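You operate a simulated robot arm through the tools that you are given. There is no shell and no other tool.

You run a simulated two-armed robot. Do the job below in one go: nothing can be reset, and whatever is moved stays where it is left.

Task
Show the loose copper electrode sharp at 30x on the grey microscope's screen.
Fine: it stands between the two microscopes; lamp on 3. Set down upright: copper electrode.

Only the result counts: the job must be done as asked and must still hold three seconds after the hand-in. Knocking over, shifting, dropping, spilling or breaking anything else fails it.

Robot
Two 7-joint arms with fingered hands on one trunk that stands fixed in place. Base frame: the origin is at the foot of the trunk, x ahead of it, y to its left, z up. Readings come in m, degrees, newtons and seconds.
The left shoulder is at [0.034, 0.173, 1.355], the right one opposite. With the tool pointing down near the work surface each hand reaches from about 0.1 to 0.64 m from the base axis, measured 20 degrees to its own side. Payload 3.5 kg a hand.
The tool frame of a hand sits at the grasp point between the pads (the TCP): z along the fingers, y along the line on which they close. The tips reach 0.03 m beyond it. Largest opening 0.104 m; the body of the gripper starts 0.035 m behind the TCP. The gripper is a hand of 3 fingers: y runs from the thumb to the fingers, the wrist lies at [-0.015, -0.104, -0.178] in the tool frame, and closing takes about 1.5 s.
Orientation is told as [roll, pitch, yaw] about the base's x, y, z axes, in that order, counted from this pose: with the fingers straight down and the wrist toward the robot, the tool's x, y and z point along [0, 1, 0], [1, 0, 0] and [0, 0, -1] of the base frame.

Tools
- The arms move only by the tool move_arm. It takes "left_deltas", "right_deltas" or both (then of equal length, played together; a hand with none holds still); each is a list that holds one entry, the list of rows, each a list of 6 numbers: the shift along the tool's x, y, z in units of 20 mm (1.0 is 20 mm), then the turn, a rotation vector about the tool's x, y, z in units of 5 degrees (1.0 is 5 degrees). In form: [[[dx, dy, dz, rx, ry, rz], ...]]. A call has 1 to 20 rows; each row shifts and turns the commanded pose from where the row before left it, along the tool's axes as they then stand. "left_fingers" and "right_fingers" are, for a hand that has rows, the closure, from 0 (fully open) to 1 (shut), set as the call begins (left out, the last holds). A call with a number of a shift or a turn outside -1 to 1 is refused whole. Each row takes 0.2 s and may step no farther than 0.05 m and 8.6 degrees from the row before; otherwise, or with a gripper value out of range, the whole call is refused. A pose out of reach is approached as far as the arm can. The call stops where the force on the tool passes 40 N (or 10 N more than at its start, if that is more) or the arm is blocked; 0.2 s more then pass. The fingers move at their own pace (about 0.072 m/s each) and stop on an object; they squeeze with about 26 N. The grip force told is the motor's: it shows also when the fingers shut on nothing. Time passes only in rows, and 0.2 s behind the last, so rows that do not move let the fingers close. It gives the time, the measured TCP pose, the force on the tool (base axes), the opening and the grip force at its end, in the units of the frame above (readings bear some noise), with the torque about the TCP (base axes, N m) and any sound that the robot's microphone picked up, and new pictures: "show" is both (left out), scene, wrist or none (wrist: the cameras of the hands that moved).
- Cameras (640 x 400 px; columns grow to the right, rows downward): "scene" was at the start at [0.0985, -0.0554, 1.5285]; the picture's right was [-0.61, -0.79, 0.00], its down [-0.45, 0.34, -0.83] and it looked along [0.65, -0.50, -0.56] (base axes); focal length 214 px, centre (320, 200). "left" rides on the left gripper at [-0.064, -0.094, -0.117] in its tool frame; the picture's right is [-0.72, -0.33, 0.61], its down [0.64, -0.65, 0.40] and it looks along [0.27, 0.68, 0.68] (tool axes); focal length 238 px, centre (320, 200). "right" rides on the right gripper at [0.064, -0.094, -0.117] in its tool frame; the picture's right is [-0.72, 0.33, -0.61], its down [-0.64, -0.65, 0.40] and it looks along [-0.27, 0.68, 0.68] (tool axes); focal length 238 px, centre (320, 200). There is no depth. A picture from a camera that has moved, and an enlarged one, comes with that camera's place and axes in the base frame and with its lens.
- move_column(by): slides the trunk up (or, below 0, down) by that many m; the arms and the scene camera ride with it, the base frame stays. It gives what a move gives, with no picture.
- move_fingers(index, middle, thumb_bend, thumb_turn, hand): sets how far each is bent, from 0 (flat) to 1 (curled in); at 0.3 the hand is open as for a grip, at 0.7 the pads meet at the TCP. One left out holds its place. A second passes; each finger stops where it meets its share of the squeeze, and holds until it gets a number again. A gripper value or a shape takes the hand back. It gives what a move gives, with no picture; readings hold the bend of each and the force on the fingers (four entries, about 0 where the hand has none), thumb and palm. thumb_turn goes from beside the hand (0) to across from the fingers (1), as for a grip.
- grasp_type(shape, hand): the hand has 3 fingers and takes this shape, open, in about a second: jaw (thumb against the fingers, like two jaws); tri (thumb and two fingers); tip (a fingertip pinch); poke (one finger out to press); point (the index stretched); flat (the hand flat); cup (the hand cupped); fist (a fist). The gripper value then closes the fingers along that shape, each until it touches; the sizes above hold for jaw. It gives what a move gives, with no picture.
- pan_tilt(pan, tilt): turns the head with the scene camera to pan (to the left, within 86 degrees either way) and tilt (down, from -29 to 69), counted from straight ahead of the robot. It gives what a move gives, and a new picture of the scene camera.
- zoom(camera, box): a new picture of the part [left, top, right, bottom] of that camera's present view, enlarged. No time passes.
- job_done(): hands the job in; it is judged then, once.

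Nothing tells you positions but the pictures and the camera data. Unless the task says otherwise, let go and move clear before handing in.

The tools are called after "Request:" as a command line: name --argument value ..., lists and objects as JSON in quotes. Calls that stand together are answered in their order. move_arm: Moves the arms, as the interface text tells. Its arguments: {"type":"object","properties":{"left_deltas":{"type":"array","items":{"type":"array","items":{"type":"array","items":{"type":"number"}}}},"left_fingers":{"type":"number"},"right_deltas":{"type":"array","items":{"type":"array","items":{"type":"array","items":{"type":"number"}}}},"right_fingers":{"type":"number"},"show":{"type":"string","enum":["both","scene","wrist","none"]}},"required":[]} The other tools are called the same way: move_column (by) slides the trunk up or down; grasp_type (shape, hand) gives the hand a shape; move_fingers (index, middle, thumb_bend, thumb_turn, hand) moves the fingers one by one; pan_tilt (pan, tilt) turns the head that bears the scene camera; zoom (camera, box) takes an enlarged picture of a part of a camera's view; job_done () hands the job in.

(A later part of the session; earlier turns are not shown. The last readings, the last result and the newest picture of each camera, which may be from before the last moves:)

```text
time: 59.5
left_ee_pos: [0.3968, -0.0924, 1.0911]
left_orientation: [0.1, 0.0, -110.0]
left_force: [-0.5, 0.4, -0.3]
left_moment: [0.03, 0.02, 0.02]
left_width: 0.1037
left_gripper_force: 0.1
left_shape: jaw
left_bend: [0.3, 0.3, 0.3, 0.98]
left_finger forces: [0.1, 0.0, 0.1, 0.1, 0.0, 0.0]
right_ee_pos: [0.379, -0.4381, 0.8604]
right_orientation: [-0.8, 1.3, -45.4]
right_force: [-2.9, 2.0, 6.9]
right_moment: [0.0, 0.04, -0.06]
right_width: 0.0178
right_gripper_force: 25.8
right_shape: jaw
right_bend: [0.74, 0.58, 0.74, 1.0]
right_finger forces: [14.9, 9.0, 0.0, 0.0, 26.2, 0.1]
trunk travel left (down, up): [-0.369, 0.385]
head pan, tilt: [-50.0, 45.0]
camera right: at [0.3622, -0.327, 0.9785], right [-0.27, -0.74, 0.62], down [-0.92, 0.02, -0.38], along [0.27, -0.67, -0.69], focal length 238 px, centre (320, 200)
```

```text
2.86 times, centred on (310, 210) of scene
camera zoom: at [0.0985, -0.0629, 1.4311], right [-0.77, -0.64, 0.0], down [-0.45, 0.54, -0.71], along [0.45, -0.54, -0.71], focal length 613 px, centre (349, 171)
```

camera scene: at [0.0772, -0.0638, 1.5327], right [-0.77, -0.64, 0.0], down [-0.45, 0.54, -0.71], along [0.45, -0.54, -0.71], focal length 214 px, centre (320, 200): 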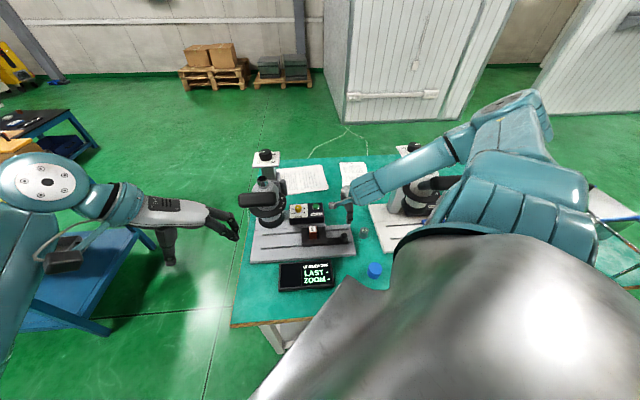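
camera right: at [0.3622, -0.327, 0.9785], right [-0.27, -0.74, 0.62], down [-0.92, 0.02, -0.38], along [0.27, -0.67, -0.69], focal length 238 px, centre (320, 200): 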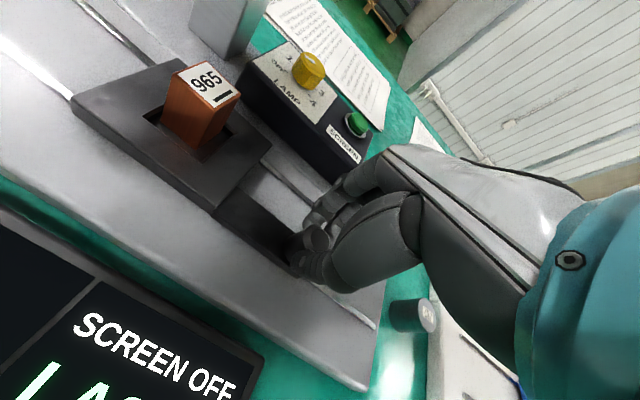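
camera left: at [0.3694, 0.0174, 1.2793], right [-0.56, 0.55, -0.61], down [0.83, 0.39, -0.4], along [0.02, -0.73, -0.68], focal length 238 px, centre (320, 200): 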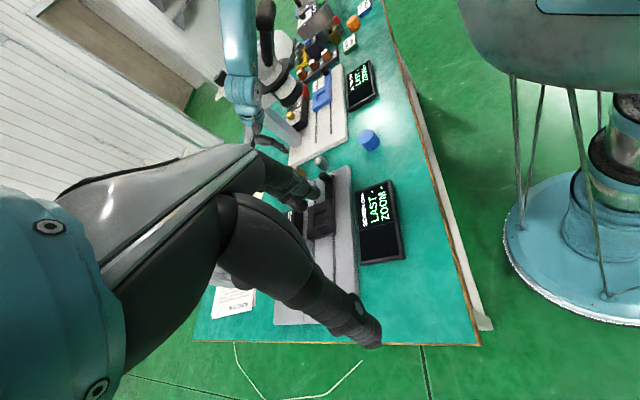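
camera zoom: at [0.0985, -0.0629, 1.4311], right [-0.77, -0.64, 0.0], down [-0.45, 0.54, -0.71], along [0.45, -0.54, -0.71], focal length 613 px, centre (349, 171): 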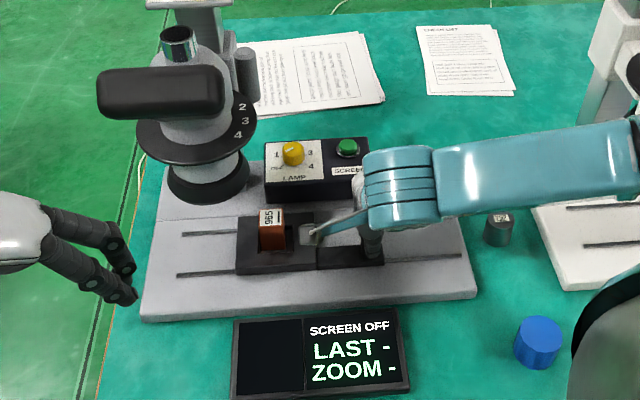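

Request:
move_arm --right_deltas '[[[0.15, 0, 0, 0, 0, 0], [0.25, 0, 0, 0, 0, 0], [0.25, 0, 0, 0, 0, 0], [0.25, 0, 0, 0, 0, 0], [0.25, 0, 0, 0, 0, 0], [0.25, 0, 0, 0, 0, 0], [0.25, 0, 0, 0, 0, 0], [0.25, 0, 0, 0, 0, 0], [0.25, 0, 0, 0, 0, 0], [0.25, 0, 0, 0, 0, 0], [0.2, 0, 0, 0, 0, 0]]]' --show "wrist"

Request:
zoom --camera "scene" --box '[240, 140, 380, 280]'

Request:
zoom --camera "right" --box '[40, 0, 300, 200]'

```text
time: 61.9
left_ee_pos: [0.3973, -0.0923, 1.0924]
left_orientation: [0.0, -0.1, -110.0]
left_force: [-0.3, -0.3, -0.1]
left_moment: [-0.03, -0.01, -0.04]
left_width: 0.1035
left_gripper_force: 0.1
left_shape: jaw
left_bend: [0.3, 0.3, 0.3, 0.98]
left_finger forces: [0.0, 0.0, 0.1, 0.0, 0.1, 0.1]
right_ee_pos: [0.4151, -0.4014, 0.8613]
right_orientation: [-0.8, 1.4, -45.4]
right_force: [-3.3, 3.4, 8.5]
right_moment: [0.04, 0.06, -0.04]
right_width: 0.0178
right_gripper_force: 26.2
right_shape: jaw
right_bend: [0.74, 0.58, 0.74, 1.0]
right_finger forces: [14.9, 9.2, 0.1, 0.1, 27.3, 0.0]
trunk travel left (down, up): [-0.369, 0.385]
head pan, tilt: [-50.0, 45.0]
camera right: at [0.3991, -0.2905, 0.9784], right [-0.27, -0.74, 0.62], down [-0.92, 0.02, -0.38], along [0.27, -0.67, -0.69], focal length 238 px, centre (320, 200)
```

right: 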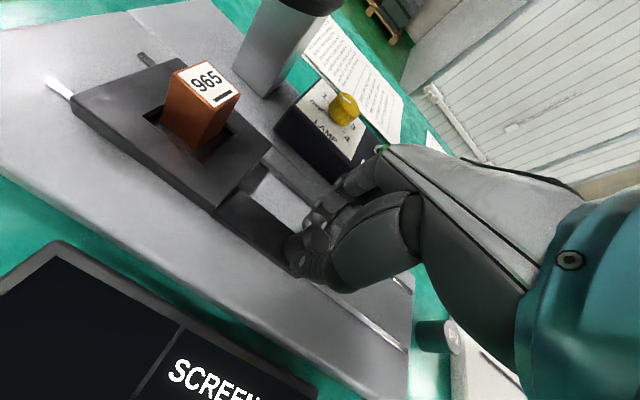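

```text
2.86 times, centred on (310, 210) of scene
camera zoom: at [0.0982, -0.0628, 1.4311], right [-0.77, -0.64, 0.0], down [-0.45, 0.54, -0.71], along [0.46, -0.54, -0.71], focal length 613 px, centre (349, 171)
```

zoom: 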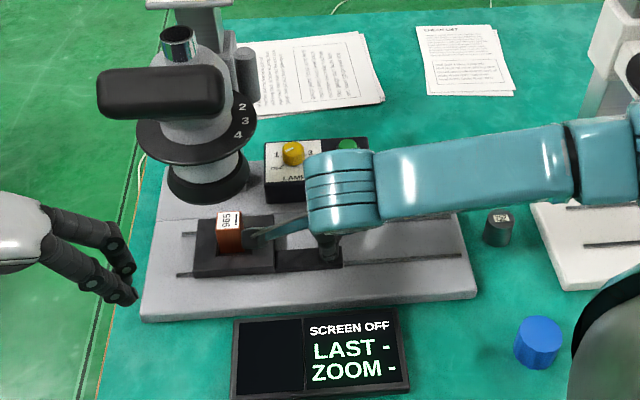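

```text
2.00 times, centred on (170, 100) of right
camera zoom: at [0.3991, -0.2905, 0.9784], right [-0.27, -0.74, 0.62], down [-0.92, 0.02, -0.38], along [0.27, -0.67, -0.69], focal length 477 px, centre (620, 400)
```

zoom: 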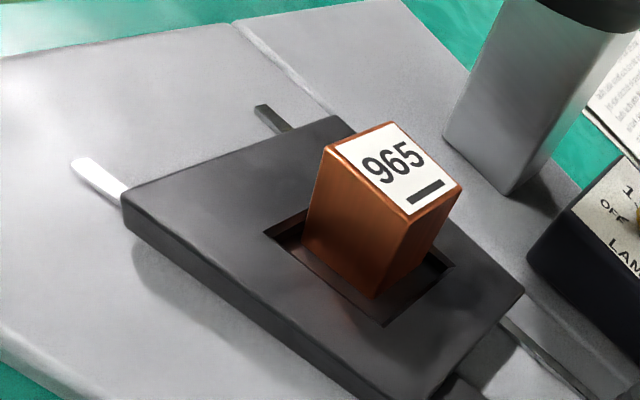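

The slide is about 1 cm short of lying straight in front of the column. I'll add that last centimetre and compare again.

Request:
move_arm --right_deltas '[[[0.15, 0, 0, 0, 0, 0], [0.2, 0, 0, 0, 0, 0], [0.15, 0, 0, 0, 0, 0], [0, 0, 0, 0, 0, 0]]]' --show "wrist"

Request:
zoom --camera "right" --box '[40, 0, 300, 200]'

Request:
zoom --camera "scene" --box '[250, 150, 330, 250]'

```text
time: 62.9
left_ee_pos: [0.396, -0.0924, 1.0915]
left_orientation: [0.1, 0.0, -110.0]
left_force: [1.2, -0.5, 0.1]
left_moment: [0.0, 0.0, -0.03]
left_width: 0.1037
left_gripper_force: 0.0
left_shape: jaw
left_bend: [0.3, 0.3, 0.3, 0.98]
left_finger forces: [0.1, 0.1, 0.1, 0.1, 0.0, 0.0]
right_ee_pos: [0.4233, -0.3943, 0.8607]
right_orientation: [-0.8, 1.1, -45.5]
right_force: [-2.0, 4.2, 9.7]
right_moment: [0.07, 0.01, -0.02]
right_width: 0.0176
right_gripper_force: 26.4
right_shape: jaw
right_bend: [0.74, 0.59, 0.74, 1.0]
right_finger forces: [15.5, 8.0, 0.0, 0.0, 27.8, 0.0]
trunk travel left (down, up): [-0.369, 0.385]
head pan, tilt: [-50.0, 45.0]
camera right: at [0.4064, -0.283, 0.9783], right [-0.27, -0.74, 0.62], down [-0.92, 0.02, -0.38], along [0.27, -0.67, -0.69], focal length 238 px, centre (320, 200)
```

right: 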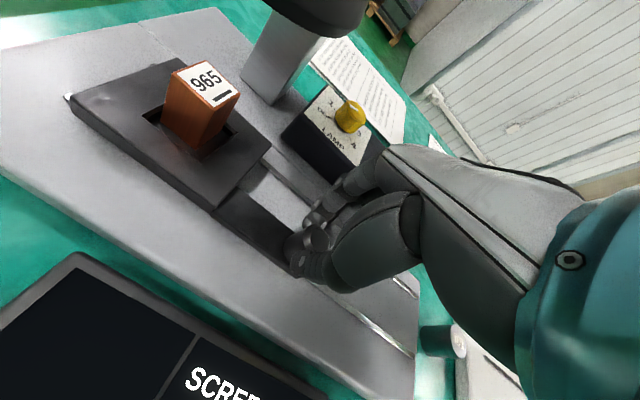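

```text
2.00 times, centred on (170, 100) of right
camera zoom: at [0.4064, -0.283, 0.9783], right [-0.27, -0.74, 0.62], down [-0.92, 0.02, -0.38], along [0.27, -0.67, -0.69], focal length 477 px, centre (620, 400)
```

zoom: 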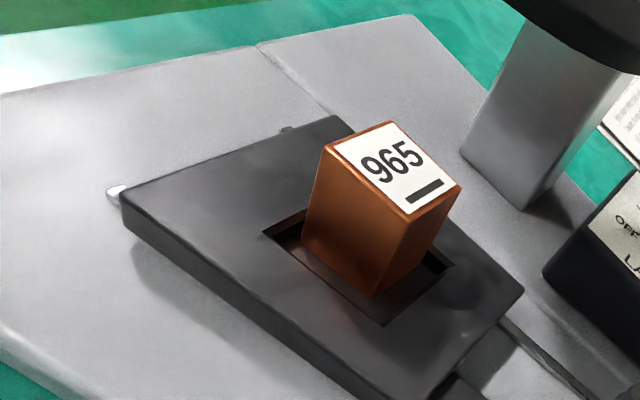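

```text
4.00 times, centred on (290, 200) of scene
camera zoom: at [0.0983, -0.0625, 1.4312], right [-0.77, -0.64, 0.0], down [-0.45, 0.54, -0.71], along [0.46, -0.54, -0.71], focal length 858 px, centre (440, 200)
```

zoom: 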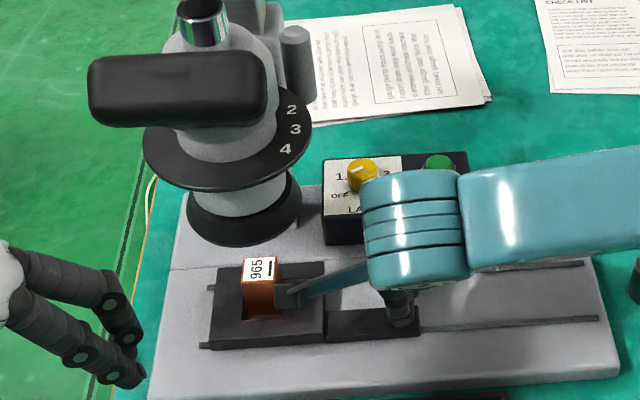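

The electrode's centre and the objective's rim centre now line up in the same picture to within a couple of millimetres. I'll let go of the slide knob and rise clear.

Request:
move_arm --right_deltas '[[[0, 0, 0, 0, 0, 0], [0, 0, 0, 0, 0, 0], [0, 0, 0, 0, 0, 0], [0, 0, 0, 0, 0, 0]]]' --right_fingers 0.35 --show "none"

Request:
move_arm --right_deltas '[[[0, 0, -0.5, 0, 0, 0], [0, 0, -0.8, 0, 0, 0], [0, 0, -0.8, 0, 0, 0], [0, 0, -0.8, 0, 0, 0], [-0.5, 0, -0.8, 0, 0, 0], [-0.5, 0, -0.8, 0, 0, 0], [-0.5, 0, -0.8, 0, 0, 0]]]'

Request:
zoom --camera "right" --box '[100, 20, 400, 250]'

Request:
zoom --camera "scene" --box '[240, 130, 380, 270]'

```text
time: 63.9
left_ee_pos: [0.397, -0.0946, 1.0925]
left_orientation: [0.0, 0.0, -110.0]
left_force: [0.3, -0.5, 0.1]
left_moment: [0.03, -0.04, 0.0]
left_width: 0.1037
left_gripper_force: 0.0
left_shape: jaw
left_bend: [0.3, 0.3, 0.3, 0.98]
left_finger forces: [0.0, 0.0, 0.0, 0.0, 0.0, 0.0]
right_ee_pos: [0.4238, -0.3949, 0.8596]
right_orientation: [-0.9, 1.4, -45.4]
right_force: [0.1, -0.5, 0.2]
right_moment: [-0.02, -0.01, -0.02]
right_width: 0.0672
right_gripper_force: 0.1
right_shape: jaw
right_bend: [0.28, 0.39, 0.62, 1.0]
right_finger forces: [0.0, 0.0, 0.0, 0.1, 0.0, 0.1]
trunk travel left (down, up): [-0.369, 0.385]
head pan, tilt: [-50.0, 45.0]
```

```text
time: 65.5
left_ee_pos: [0.3977, -0.0937, 1.0915]
left_orientation: [-0.1, 0.1, -110.0]
left_force: [0.0, -0.1, 0.1]
left_moment: [-0.01, 0.02, 0.02]
left_width: 0.1037
left_gripper_force: 0.0
left_shape: jaw
left_bend: [0.3, 0.3, 0.3, 0.98]
left_finger forces: [0.0, 0.0, 0.0, 0.1, 0.0, 0.1]
right_ee_pos: [0.4046, -0.4172, 0.9671]
right_orientation: [-0.8, 1.3, -45.4]
right_force: [-0.2, -0.2, -0.9]
right_moment: [0.01, 0.0, 0.0]
right_width: 0.0672
right_gripper_force: 0.2
right_shape: jaw
right_bend: [0.28, 0.39, 0.62, 1.0]
right_finger forces: [0.0, 0.0, 0.0, 0.0, 0.1, 0.1]
trunk travel left (down, up): [-0.369, 0.385]
head pan, tilt: [-50.0, 45.0]
camera scene: at [0.0989, -0.0636, 1.431], right [-0.77, -0.64, 0.0], down [-0.45, 0.54, -0.71], along [0.45, -0.54, -0.71], focal length 214 px, centre (320, 200)
camera right: at [0.3872, -0.3056, 1.0841], right [-0.27, -0.74, 0.62], down [-0.92, 0.02, -0.38], along [0.27, -0.67, -0.69], focal length 238 px, centre (320, 200)
```

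scene: 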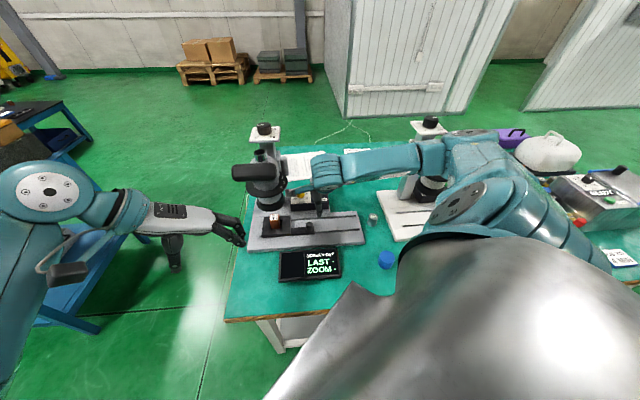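
right: 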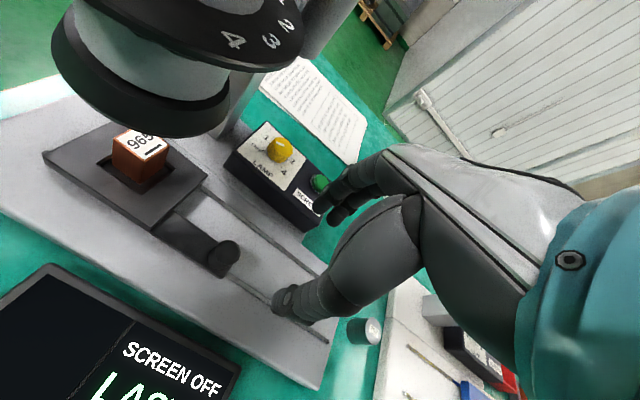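

```text
1.74 times, centred on (250, 135) of right
camera zoom: at [0.3872, -0.3056, 1.0841], right [-0.27, -0.74, 0.62], down [-0.92, 0.02, -0.38], along [0.27, -0.67, -0.69], focal length 414 px, centre (442, 313)
```

zoom: 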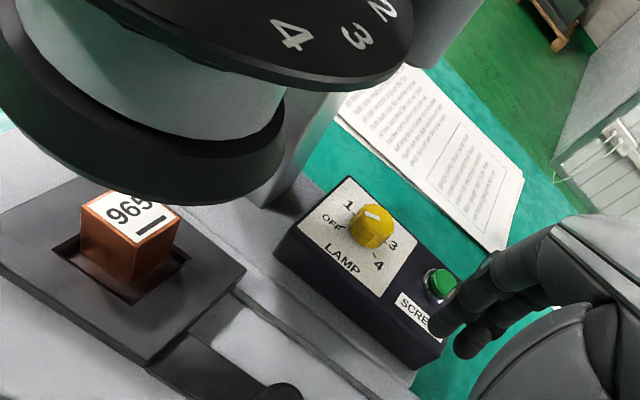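

```text
2.86 times, centred on (310, 200) of scene
camera zoom: at [0.0989, -0.0636, 1.431], right [-0.77, -0.64, 0.0], down [-0.45, 0.54, -0.71], along [0.45, -0.54, -0.71], focal length 613 px, centre (349, 200)
```

zoom: 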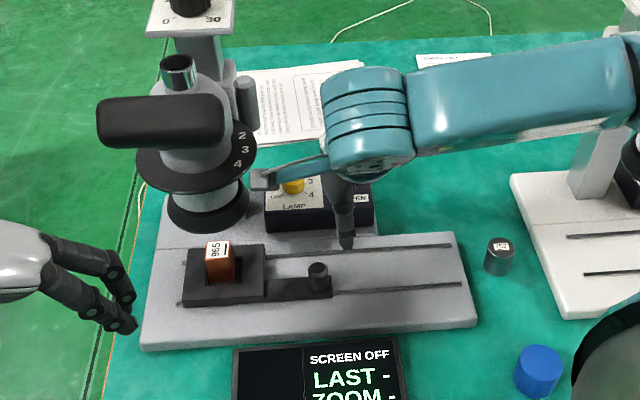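

Now the SCREEN button, near (0.498, -0.535, 0.862). I'll close the fingers and bring the tips above it.

Request:
move_arm --right_deltas '[[[-0.11, 0.94, 0, 0, 0, 0], [-0.11, 0.94, 0, 0, 0, 0], [-0.11, 0.94, 0, 0, 0, 0], [-0.11, 0.94, 0, 0, 0, 0], [-0.11, 0.94, 0, 0, 0, 0], [-0.11, 0.94, 0, 0, 0, 0], [-0.11, 0.94, 0, 0, 0, 0], [-0.11, 0.94, 0, 0, 0, 0], [0, 0, 0, 0, 0, 0]]]' --right_fingers 1.0

Request:
zoom --camera "right" --box '[120, 100, 400, 320]'

Request:
zoom --camera "scene" --box '[240, 130, 380, 270]'

```text
time: 67.5
left_ee_pos: [0.3963, -0.0942, 1.0914]
left_orientation: [-0.1, -0.1, -110.1]
left_force: [-0.6, 0.3, -0.6]
left_moment: [0.0, -0.01, -0.03]
left_width: 0.1033
left_gripper_force: 0.0
left_shape: jaw
left_bend: [0.3, 0.3, 0.3, 0.98]
left_finger forces: [0.0, 0.0, 0.0, 0.0, 0.1, 0.0]
right_ee_pos: [0.4978, -0.5359, 0.9629]
right_orientation: [-0.9, 1.4, -45.4]
right_force: [-0.3, 1.0, 0.2]
right_moment: [0.02, 0.02, 0.0]
right_width: 0.0001
right_gripper_force: 25.8
right_shape: jaw
right_bend: [0.7, 0.7, 0.46, 1.0]
right_finger forces: [0.1, 0.1, 0.1, 0.1, 0.0, 0.0]
trunk travel left (down, up): [-0.369, 0.385]
head pan, tilt: [-50.0, 45.0]
camera scene: at [0.0991, -0.0636, 1.431], right [-0.77, -0.64, 0.0], down [-0.45, 0.54, -0.71], along [0.45, -0.54, -0.71], focal length 214 px, centre (320, 200)
camera right: at [0.4815, -0.4255, 1.0801], right [-0.27, -0.74, 0.62], down [-0.92, 0.02, -0.38], along [0.27, -0.67, -0.69], focal length 238 px, centre (320, 200)
```

scene: 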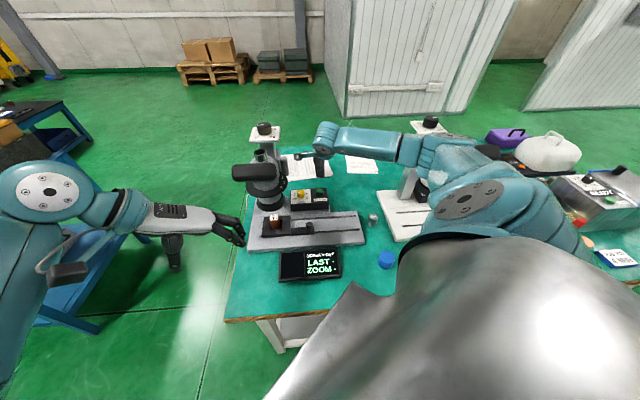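
right: 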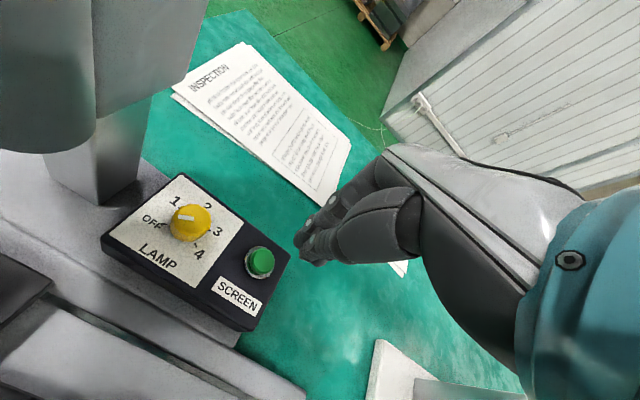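

```text
1.82 times, centred on (260, 210) of right
camera zoom: at [0.4815, -0.4255, 1.0801], right [-0.27, -0.74, 0.62], down [-0.92, 0.02, -0.38], along [0.27, -0.67, -0.69], focal length 433 px, centre (429, 182)
```

zoom: 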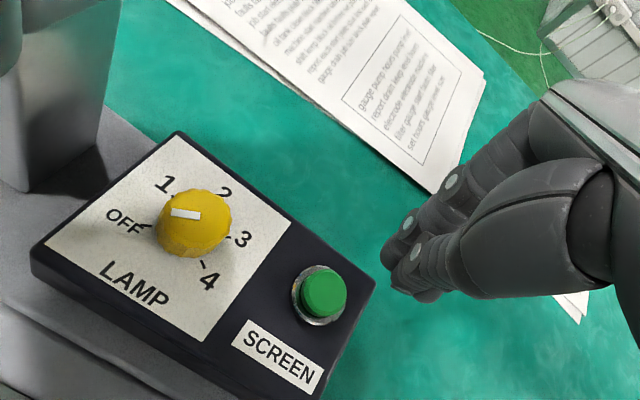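

```text
2.86 times, centred on (310, 200) of scene
camera zoom: at [0.0991, -0.0636, 1.431], right [-0.77, -0.64, 0.0], down [-0.45, 0.54, -0.71], along [0.45, -0.54, -0.71], focal length 613 px, centre (349, 200)
```

zoom: 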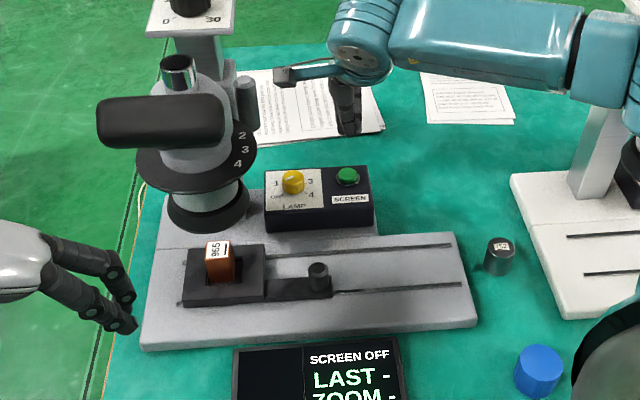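

Request:
zoom --camera "right" --box '[140, 160, 260, 280]'

Request:
zoom --camera "scene" --box '[285, 180, 335, 220]'

```text
3.33 times, centred on (200, 220) of right
camera zoom: at [0.4815, -0.4255, 1.0801], right [-0.27, -0.74, 0.62], down [-0.92, 0.02, -0.38], along [0.27, -0.67, -0.69], focal length 794 px, centre (720, 133)
```

zoom: 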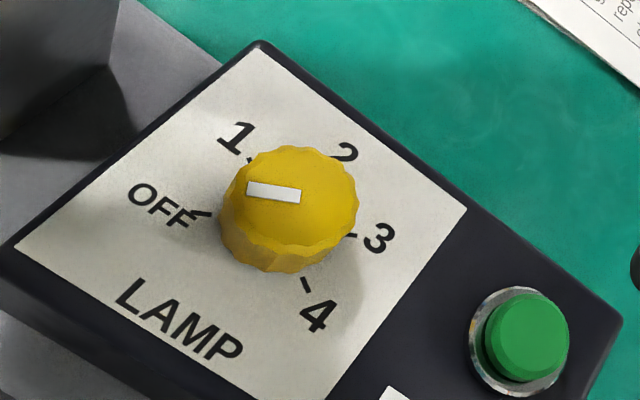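

```text
10.00 times, centred on (310, 200) of scene
camera zoom: at [0.0991, -0.0636, 1.431], right [-0.77, -0.64, 0.0], down [-0.45, 0.54, -0.71], along [0.45, -0.54, -0.71], focal length 2145 px, centre (420, 200)
```

zoom: 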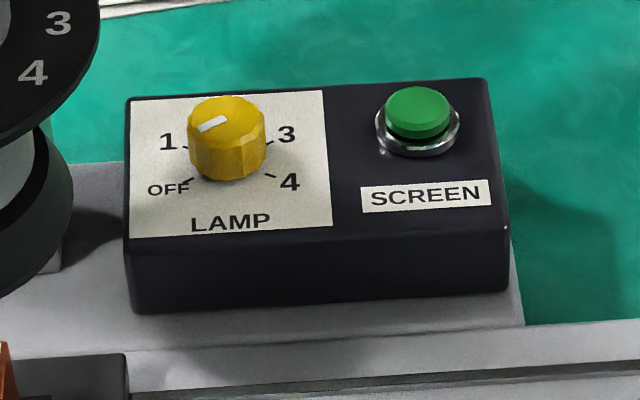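

The lamp pointer now stands at OFF, and the button's top lies near (0.508, -0.546, 0.85). I'll move the closed fingertips above it and lower to just over it.

Request:
move_arm --right_deltas '[[[0, 0.36, 0, 0, 0, 0], [0, 0.36, 0, 0, 0, 0], [0, 0, 0.8, 0, 0, 0], [0, 0, 0.8, 0, 0, 0], [0, 0, 0.8, 0, 0, 0], [0, 0, 0.5, 0, 0, 0]]]' --show "wrist"

Request:
zoom --camera "right" --box '[200, 160, 380, 320]'

Request:
zoom --camera "scene" --box '[280, 160, 360, 220]'

```text
time: 68.9
left_ee_pos: [0.3978, -0.0943, 1.0914]
left_orientation: [0.0, 0.0, -110.0]
left_force: [-0.3, 0.0, 0.5]
left_moment: [0.0, -0.01, -0.02]
left_width: 0.1035
left_gripper_force: 0.1
left_shape: jaw
left_bend: [0.3, 0.3, 0.3, 0.98]
left_finger forces: [0.1, 0.1, 0.0, 0.0, 0.0, 0.1]
right_ee_pos: [0.5058, -0.5462, 0.9044]
right_orientation: [-0.8, 1.3, -45.5]
right_force: [-0.5, -0.4, 0.2]
right_moment: [-0.02, -0.03, 0.01]
right_width: 0.0001
right_gripper_force: 26.1
right_shape: jaw
right_bend: [0.7, 0.7, 0.46, 1.0]
right_finger forces: [0.1, 0.0, 0.0, 0.0, 0.0, 0.1]
trunk travel left (down, up): [-0.369, 0.385]
head pan, tilt: [-50.0, 45.0]
camera right: at [0.4897, -0.4356, 1.0217], right [-0.27, -0.74, 0.62], down [-0.92, 0.02, -0.38], along [0.27, -0.67, -0.69], focal length 238 px, centre (320, 200)
```

right: 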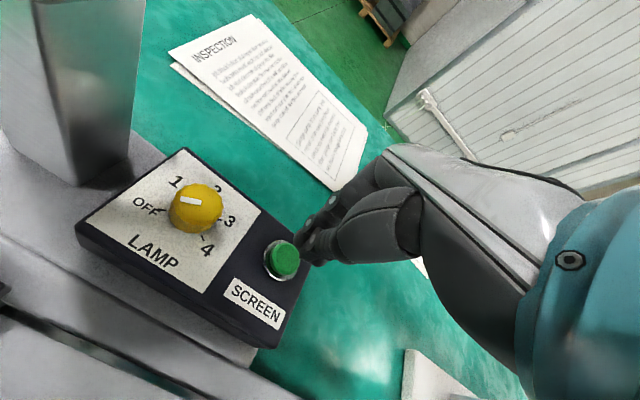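

```text
2.50 times, centred on (290, 240) of right
camera zoom: at [0.4897, -0.4356, 1.0217], right [-0.27, -0.74, 0.62], down [-0.92, 0.02, -0.38], along [0.27, -0.67, -0.69], focal length 596 px, centre (395, 100)
```

zoom: 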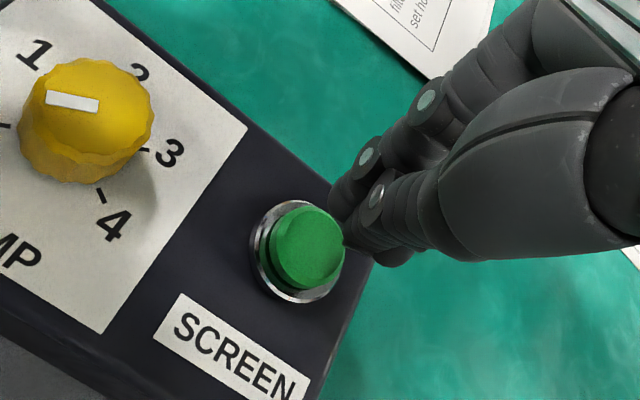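

```text
6.67 times, centred on (320, 190) of scene
camera zoom: at [0.0993, -0.0637, 1.431], right [-0.77, -0.64, 0.0], down [-0.45, 0.54, -0.71], along [0.45, -0.54, -0.71], focal length 1430 px, centre (320, 267)
```

zoom: 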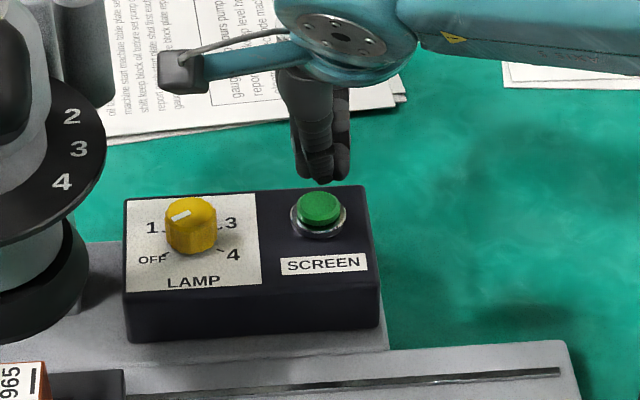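

The fingertips sit right above the button. I'll press down slowly.

Request:
move_arm --right_deltas '[[[0, 0, 0.25, 0, 0, 0], [0, 0, 0.25, 0, 0, 0], [0, 0, 0.25, 0, 0, 0], [0, 0, 0.25, 0, 0, 0], [0, 0, 0.1, 0, 0, 0], [0, 0, 0.1, 0, 0, 0], [0, 0, 0.1, 0, 0, 0]]]' --show "wrist"

Request:
zoom --camera "scene" --box '[270, 180, 360, 290]'

```text
time: 70.5
left_ee_pos: [0.3965, -0.0926, 1.0917]
left_orientation: [0.0, 0.0, -110.0]
left_force: [0.2, 1.0, -0.9]
left_moment: [-0.01, 0.0, 0.02]
left_width: 0.1035
left_gripper_force: 0.1
left_shape: jaw
left_bend: [0.3, 0.3, 0.3, 0.98]
left_finger forces: [0.0, 0.0, 0.0, 0.0, 0.0, 0.0]
right_ee_pos: [0.506, -0.5467, 0.88]
right_orientation: [-0.7, 1.1, -45.5]
right_force: [0.6, -0.3, 9.4]
right_moment: [-0.01, -0.06, 0.02]
right_width: 0.0
right_gripper_force: 26.1
right_shape: jaw
right_bend: [0.7, 0.7, 0.46, 1.0]
right_finger forces: [0.0, 0.1, 0.0, 0.1, 0.0, 0.1]
trunk travel left (down, up): [-0.369, 0.385]
head pan, tilt: [-50.0, 45.0]
heard: click
camera right: at [0.4889, -0.4351, 0.9979], right [-0.27, -0.74, 0.62], down [-0.92, 0.02, -0.38], along [0.27, -0.67, -0.69], focal length 238 px, centre (320, 200)
```

right: 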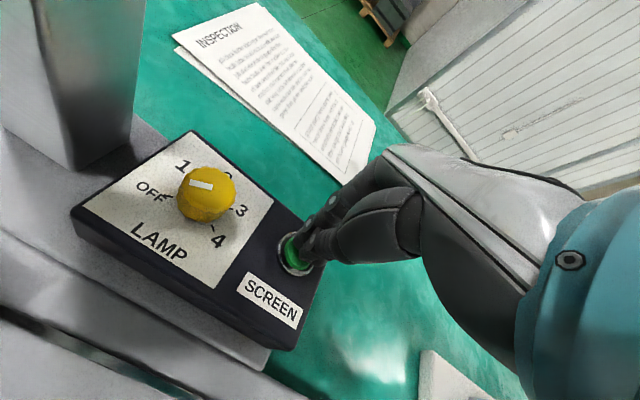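

```text
3.64 times, centred on (315, 235) of scene
camera zoom: at [0.0985, -0.0629, 1.4312], right [-0.77, -0.64, 0.0], down [-0.45, 0.54, -0.71], along [0.45, -0.54, -0.71], focal length 780 px, centre (338, 73)
```

zoom: 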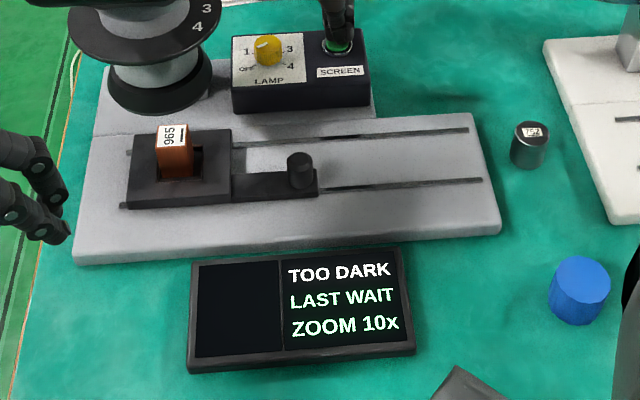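

The button clicked and the screen now reads "TOO DARK, LAST WAIT, ZOOM 10x". Next I'll lift off and turn the hand to yaw +20° on the way to the lamp knob.

Request:
move_arm --right_deltas '[[[0, 0, -0.8, 0, 0, 0], [0, 0, -0.8, 0, 0, 0], [0, 0, -0.8, 0, 0, 0], [0, 0, -0.8, 0, 0, 0], [0.24, -0.86, 0, 0, 0, 0], [0.24, -0.86, 0, 0, 0, 0], [0.24, -0.86, 0, 0, 0, 0], [0, 0, 0, 0, 0, -1], [0, 0, 0, 0, 0, -1], [0, 0, 0, 0, 0, -1], [0, 0, 0, 0, 0, -1], [0, 0, 0, 0, 0, -1], [0, 0, 0, 0, 0, -1], [0, 0, 0, 0, 0, -1], [0, 0, 0, 0, 0, -1], [0, 0, 0, 0, 0, -1], [0, 0, 0, 0, 0, -1], [0, 0, 0, 0, 0, -1], [0, 0, 0, 0, 0, -1], [0, 0, 0, 0, 0, -1]]]' --right_fingers 0.35

Request:
zoom --camera "scene" --box '[220, 110, 400, 300]'

```text
time: 74.7
left_ee_pos: [0.397, -0.0944, 1.092]
left_orientation: [0.0, -0.1, -110.0]
left_force: [-0.3, -1.3, -0.2]
left_moment: [0.01, 0.01, 0.01]
left_width: 0.1036
left_gripper_force: 0.1
left_shape: jaw
left_bend: [0.3, 0.3, 0.3, 0.98]
left_finger forces: [0.0, 0.0, 0.0, 0.0, 0.1, 0.0]
right_ee_pos: [0.492, -0.468, 0.9404]
right_orientation: [1.8, 0.8, 6.6]
right_force: [-0.1, -1.0, -0.6]
right_moment: [0.01, -0.02, 0.0]
right_width: 0.0676
right_gripper_force: 0.1
right_shape: jaw
right_bend: [0.28, 0.39, 0.62, 1.0]
right_finger forces: [0.0, 0.0, 0.0, 0.0, 0.1, 0.0]
right hand out of reach, approached as far as the arm can: row 17, 18, 19, 20
trunk travel left (down, up): [-0.369, 0.385]
head pan, tilt: [-50.0, 45.0]
camera scene: at [0.0987, -0.0643, 1.431], right [-0.77, -0.64, 0.0], down [-0.45, 0.54, -0.71], along [0.45, -0.54, -0.71], focal length 214 px, centre (320, 200)
camera right: at [0.3941, -0.4193, 1.0605], right [0.42, -0.7, 0.58], down [-0.58, -0.7, -0.41], along [0.7, -0.17, -0.7], focal length 238 px, centre (320, 200)
```

scene: 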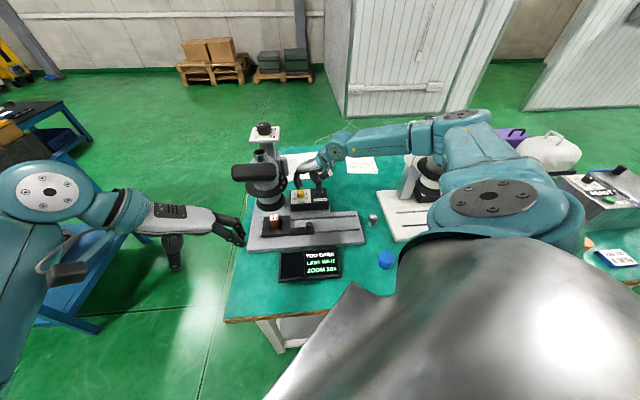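
right: 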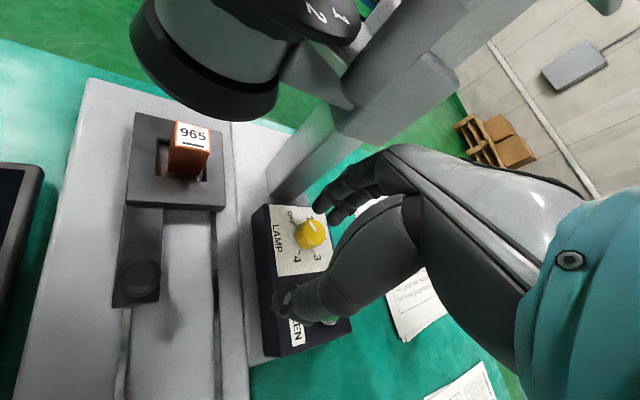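

```text
2.11 times, centred on (310, 205) of scene
camera zoom: at [0.0987, -0.0643, 1.431], right [-0.77, -0.64, 0.0], down [-0.45, 0.54, -0.71], along [0.45, -0.54, -0.71], focal length 452 px, centre (341, 190)
```

zoom: 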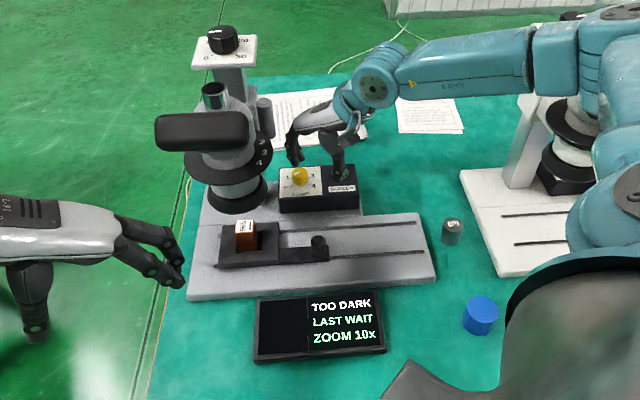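

Request:
zoom --camera "right" --box '[240, 180, 360, 300]'

Request:
move_arm --right_deltas '[[[-0.24, 0.83, 0, 0, 0, 0], [-0.24, 0.83, 0, 0, 0, 0], [-0.24, 0.83, 0, 0, 0, 0]]]'

Request:
zoom --camera "right" --box '[180, 160, 400, 340]'

Request:
zoom --camera "scene" --box '[250, 130, 350, 230]'

```text
3.33 times, centred on (300, 240) of right
camera zoom: at [0.3941, -0.4193, 1.0605], right [0.42, -0.7, 0.58], down [-0.58, -0.7, -0.41], along [0.7, -0.17, -0.7], focal length 794 px, centre (387, 67)
```

zoom: 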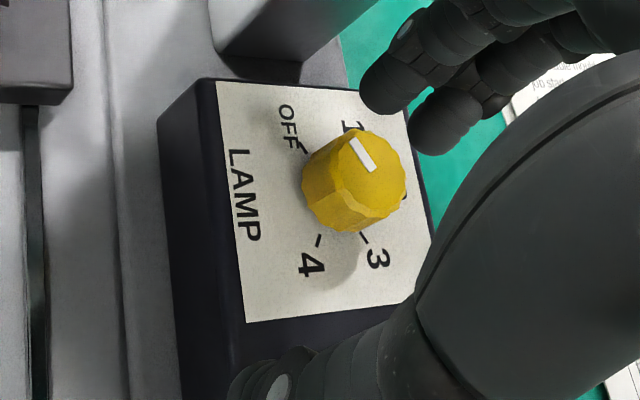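

```text
time: 75.5
left_ee_pos: [0.397, -0.094, 1.0902]
left_orientation: [0.0, 0.0, -110.0]
left_force: [0.0, -0.4, -0.3]
left_moment: [0.0, -0.01, -0.03]
left_width: 0.1036
left_gripper_force: 0.0
left_shape: jaw
left_bend: [0.3, 0.3, 0.3, 0.98]
left_finger forces: [0.0, 0.0, 0.0, 0.0, 0.0, 0.0]
right_ee_pos: [0.5123, -0.4718, 0.9463]
right_orientation: [1.5, 0.9, 6.1]
right_force: [-0.7, -0.7, 0.4]
right_moment: [-0.01, 0.02, -0.02]
right_width: 0.0673
right_gripper_force: 0.0
right_shape: jaw
right_bend: [0.28, 0.39, 0.62, 1.0]
right_finger forces: [0.0, 0.0, 0.0, 0.1, 0.0, 0.0]
right hand out of reach, approached as far as the arm can: row 1, 2, 3
trunk travel left (down, up): [-0.369, 0.385]
head pan, tilt: [-50.0, 45.0]
camera scene: at [0.0995, -0.0636, 1.431], right [-0.77, -0.64, 0.0], down [-0.45, 0.54, -0.71], along [0.45, -0.54, -0.71], focal length 214 px, centre (320, 200)
camera right: at [0.4135, -0.4211, 1.0651], right [0.41, -0.69, 0.59], down [-0.59, -0.7, -0.41], along [0.7, -0.18, -0.7], focal length 238 px, centre (320, 200)
```

scene: 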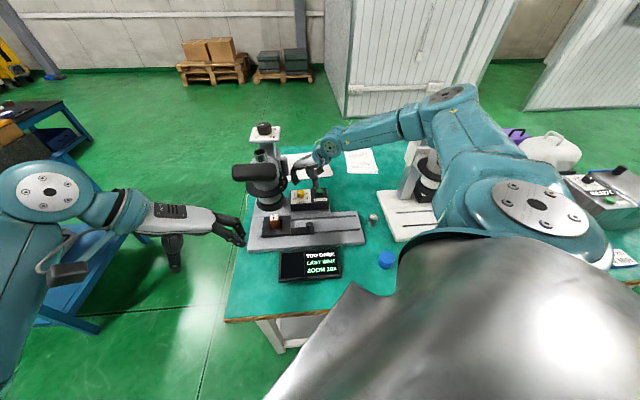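
right: 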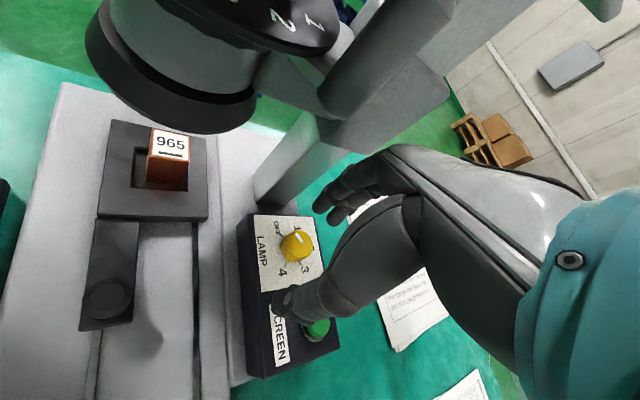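

```text
2.22 times, centred on (290, 250) of right
camera zoom: at [0.4135, -0.4211, 1.0651], right [0.41, -0.69, 0.59], down [-0.59, -0.7, -0.41], along [0.7, -0.18, -0.7], focal length 530 px, centre (387, 89)
```

zoom: 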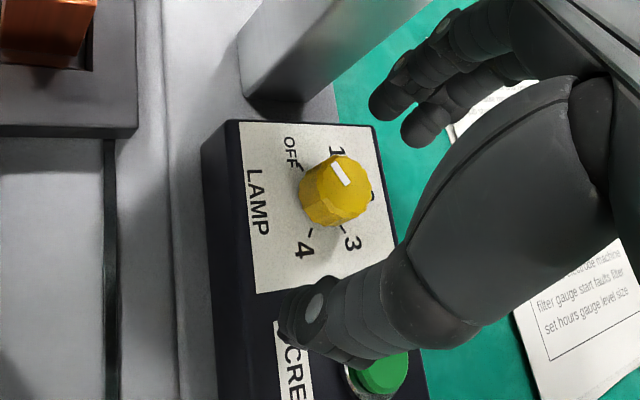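

```text
4.00 times, centred on (300, 180) of scene
camera zoom: at [0.0995, -0.0636, 1.431], right [-0.77, -0.64, 0.0], down [-0.45, 0.54, -0.71], along [0.45, -0.54, -0.71], focal length 858 px, centre (400, 280)
```

zoom: 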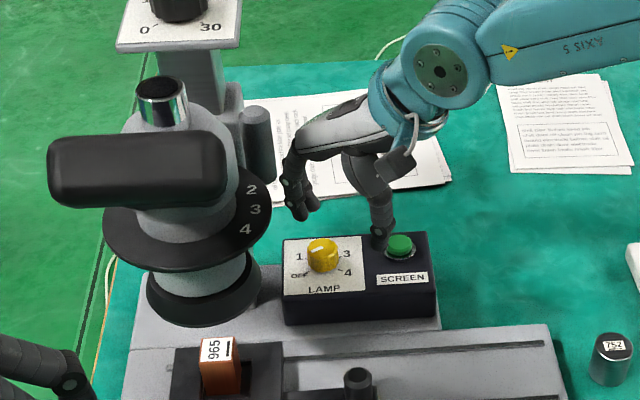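

The pointer stands at OFF and 3 is about 200° clockwise from there. To turn that far without the wrist meeting the head, I'll tilt the hand so the wrist leans away from the dome, and turn back to yaw -45°.

Request:
move_arm --right_deltas '[[[0, 0, -0.5, 0, 0, 0], [0, 0, 0, 0, 1, 0], [0, 0, 0, 0, 1, 0], [0, 0, 0, 0, 1, 0], [0, 0, 0, 0, 1, 0], [0, 0, 0, 0, 1, 0], [0, 0, 0, -0.4226, 0, 0.9063], [0, 0, 0, -0.4226, 0, 0.9063], [0, 0, 0, -0.4226, 0, 0.9063], [0, 0, 0, -0.4226, 0, 0.9063], [0, 0, 0, -0.4226, 0, 0.9063], [0, 0, 0, -0.4226, 0, 0.9063], [0, 0, 0, -0.4226, 0, 0.9063], [0, 0, 0, -0.4226, 0, 0.9063]]]'

Request:
zoom --camera "scene" --box '[240, 110, 400, 270]'

```text
time: 78.5
left_ee_pos: [0.3959, -0.0942, 1.0898]
left_orientation: [0.0, 0.0, -110.0]
left_force: [1.2, 0.1, -0.7]
left_moment: [-0.01, 0.01, -0.03]
left_width: 0.1036
left_gripper_force: 0.2
left_shape: jaw
left_bend: [0.3, 0.3, 0.3, 0.98]
left_finger forces: [0.0, 0.0, 0.0, 0.1, 0.0, 0.1]
right_ee_pos: [0.4708, -0.4329, 0.9717]
right_orientation: [18.4, -4.4, -35.3]
right_force: [-0.2, 0.1, 0.6]
right_moment: [0.03, -0.03, 0.0]
right_width: 0.0676
right_gripper_force: 0.0
right_shape: jaw
right_bend: [0.28, 0.39, 0.62, 1.0]
right_finger forces: [0.1, 0.0, 0.1, 0.1, 0.0, 0.0]
right hand out of reach, approached as far as the arm can: row 2, 3, 4, 5, 6
trunk travel left (down, up): [-0.369, 0.385]
head pan, tilt: [-50.0, 45.0]
camera scene: at [0.0992, -0.0636, 1.431], right [-0.77, -0.64, 0.0], down [-0.45, 0.54, -0.71], along [0.45, -0.54, -0.71], focal length 214 px, centre (320, 200)
camera right: at [0.4003, -0.3543, 1.0942], right [-0.26, -0.89, 0.38], down [-0.77, -0.04, -0.63], along [0.58, -0.46, -0.67], focal length 238 px, centre (320, 200)
```

scene: 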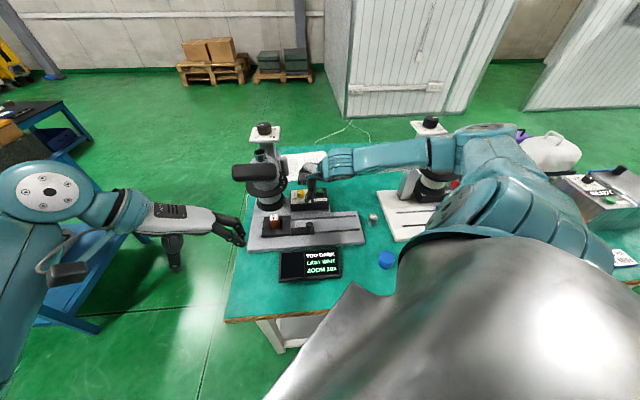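
right: 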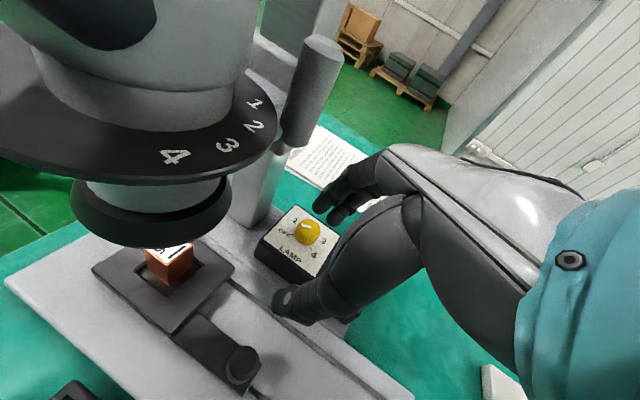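

```text
2.50 times, centred on (320, 190) of scene
camera zoom: at [0.0992, -0.0636, 1.431], right [-0.77, -0.64, 0.0], down [-0.45, 0.54, -0.71], along [0.45, -0.54, -0.71], focal length 536 px, centre (320, 225)
```

zoom: 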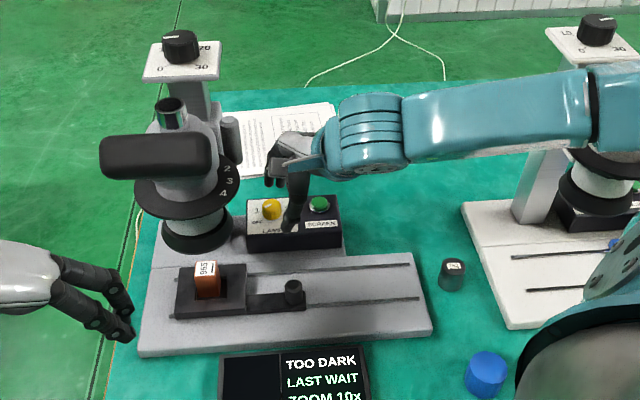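

Request:
move_arm --right_deltas '[[[-0.055, 0.82, 0.2, 0, 0, 0], [-0.055, 0.82, 0.2, 0, 0, 0], [-0.055, 0.82, 0.2, 0, 0, 0]]]'

Request:
zoom --camera "right" --box '[200, 140, 400, 300]'

```text
time: 79.3
left_ee_pos: [0.398, -0.0938, 1.091]
left_orientation: [0.0, -0.1, -110.0]
left_force: [-0.1, -0.1, 0.4]
left_moment: [0.0, 0.03, 0.02]
left_width: 0.1036
left_gripper_force: 0.0
left_shape: jaw
left_bend: [0.3, 0.3, 0.3, 0.98]
left_finger forces: [0.0, 0.0, 0.1, 0.1, 0.0, 0.0]
right_ee_pos: [0.5126, -0.4631, 0.9617]
right_orientation: [18.4, -4.3, -35.1]
right_force: [0.0, -0.5, -0.1]
right_moment: [0.02, 0.0, 0.0]
right_width: 0.0674
right_gripper_force: 0.1
right_shape: jaw
right_bend: [0.28, 0.39, 0.62, 1.0]
right_finger forces: [0.0, 0.1, 0.0, 0.0, 0.1, 0.0]
trunk travel left (down, up): [-0.369, 0.385]
head pan, tilt: [-50.0, 45.0]
camera scene: at [0.0995, -0.0638, 1.431], right [-0.77, -0.64, 0.0], down [-0.45, 0.54, -0.71], along [0.45, -0.54, -0.71], focal length 214 px, centre (320, 200)
camera right: at [0.442, -0.3836, 1.0851], right [-0.26, -0.89, 0.38], down [-0.77, -0.05, -0.63], along [0.58, -0.46, -0.67], focal length 238 px, centre (320, 200)
```

scene: 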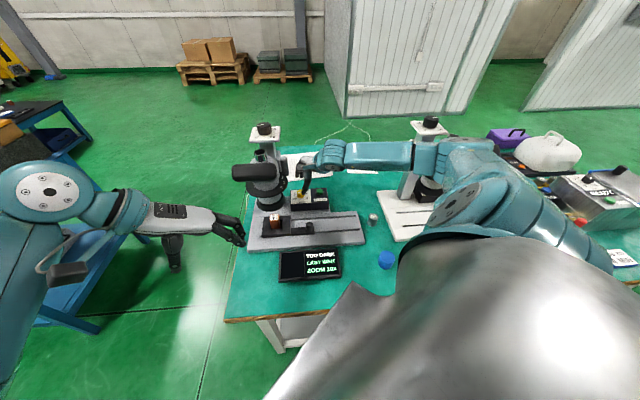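
right: 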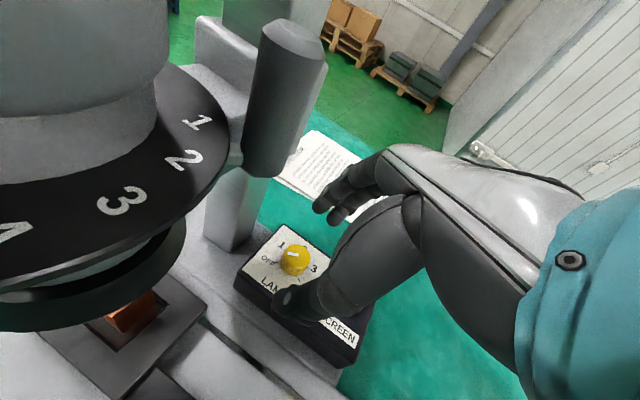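

```text
2.50 times, centred on (300, 220) of right
camera zoom: at [0.442, -0.3836, 1.0851], right [-0.26, -0.89, 0.38], down [-0.77, -0.05, -0.63], along [0.58, -0.46, -0.67], focal length 596 px, centre (370, 150)
```

zoom: 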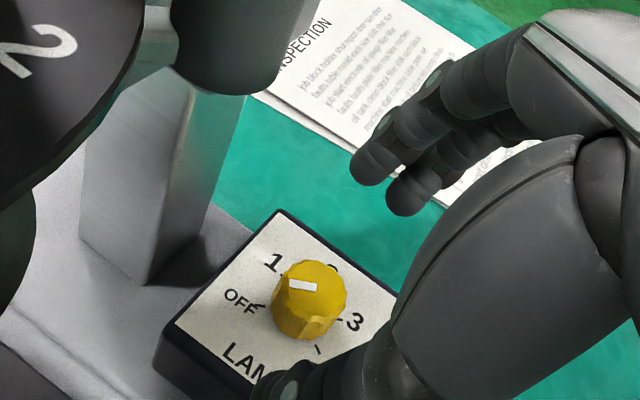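

Request:
zoom --camera "right" --box '[120, 60, 340, 220]'

Request:
zoom --camera "right" --box '[180, 100, 260, 180]'

```text
2.50 times, centred on (230, 140) of right
camera zoom: at [0.442, -0.3836, 1.0851], right [-0.26, -0.89, 0.38], down [-0.77, -0.05, -0.63], along [0.58, -0.46, -0.67], focal length 596 px, centre (545, 350)
```

zoom: 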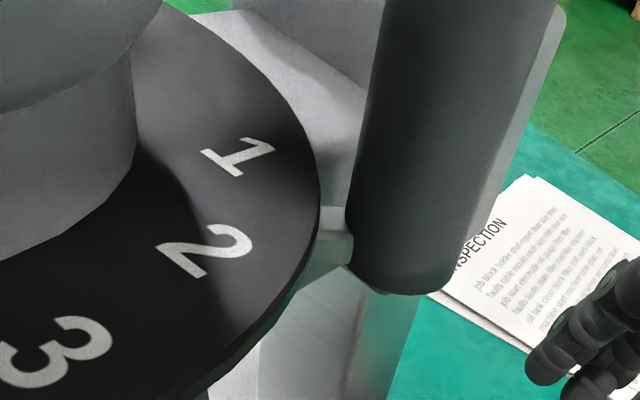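

```text
5.00 times, centred on (220, 140) of right
camera zoom: at [0.442, -0.3836, 1.0851], right [-0.26, -0.89, 0.38], down [-0.77, -0.05, -0.63], along [0.58, -0.46, -0.67], focal length 1192 px, centre (820, 500)
```

zoom: 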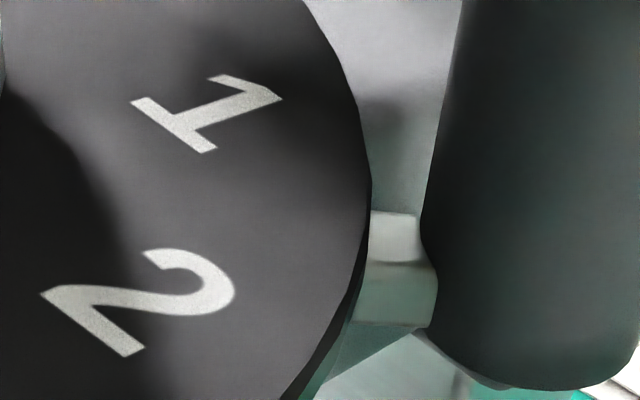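

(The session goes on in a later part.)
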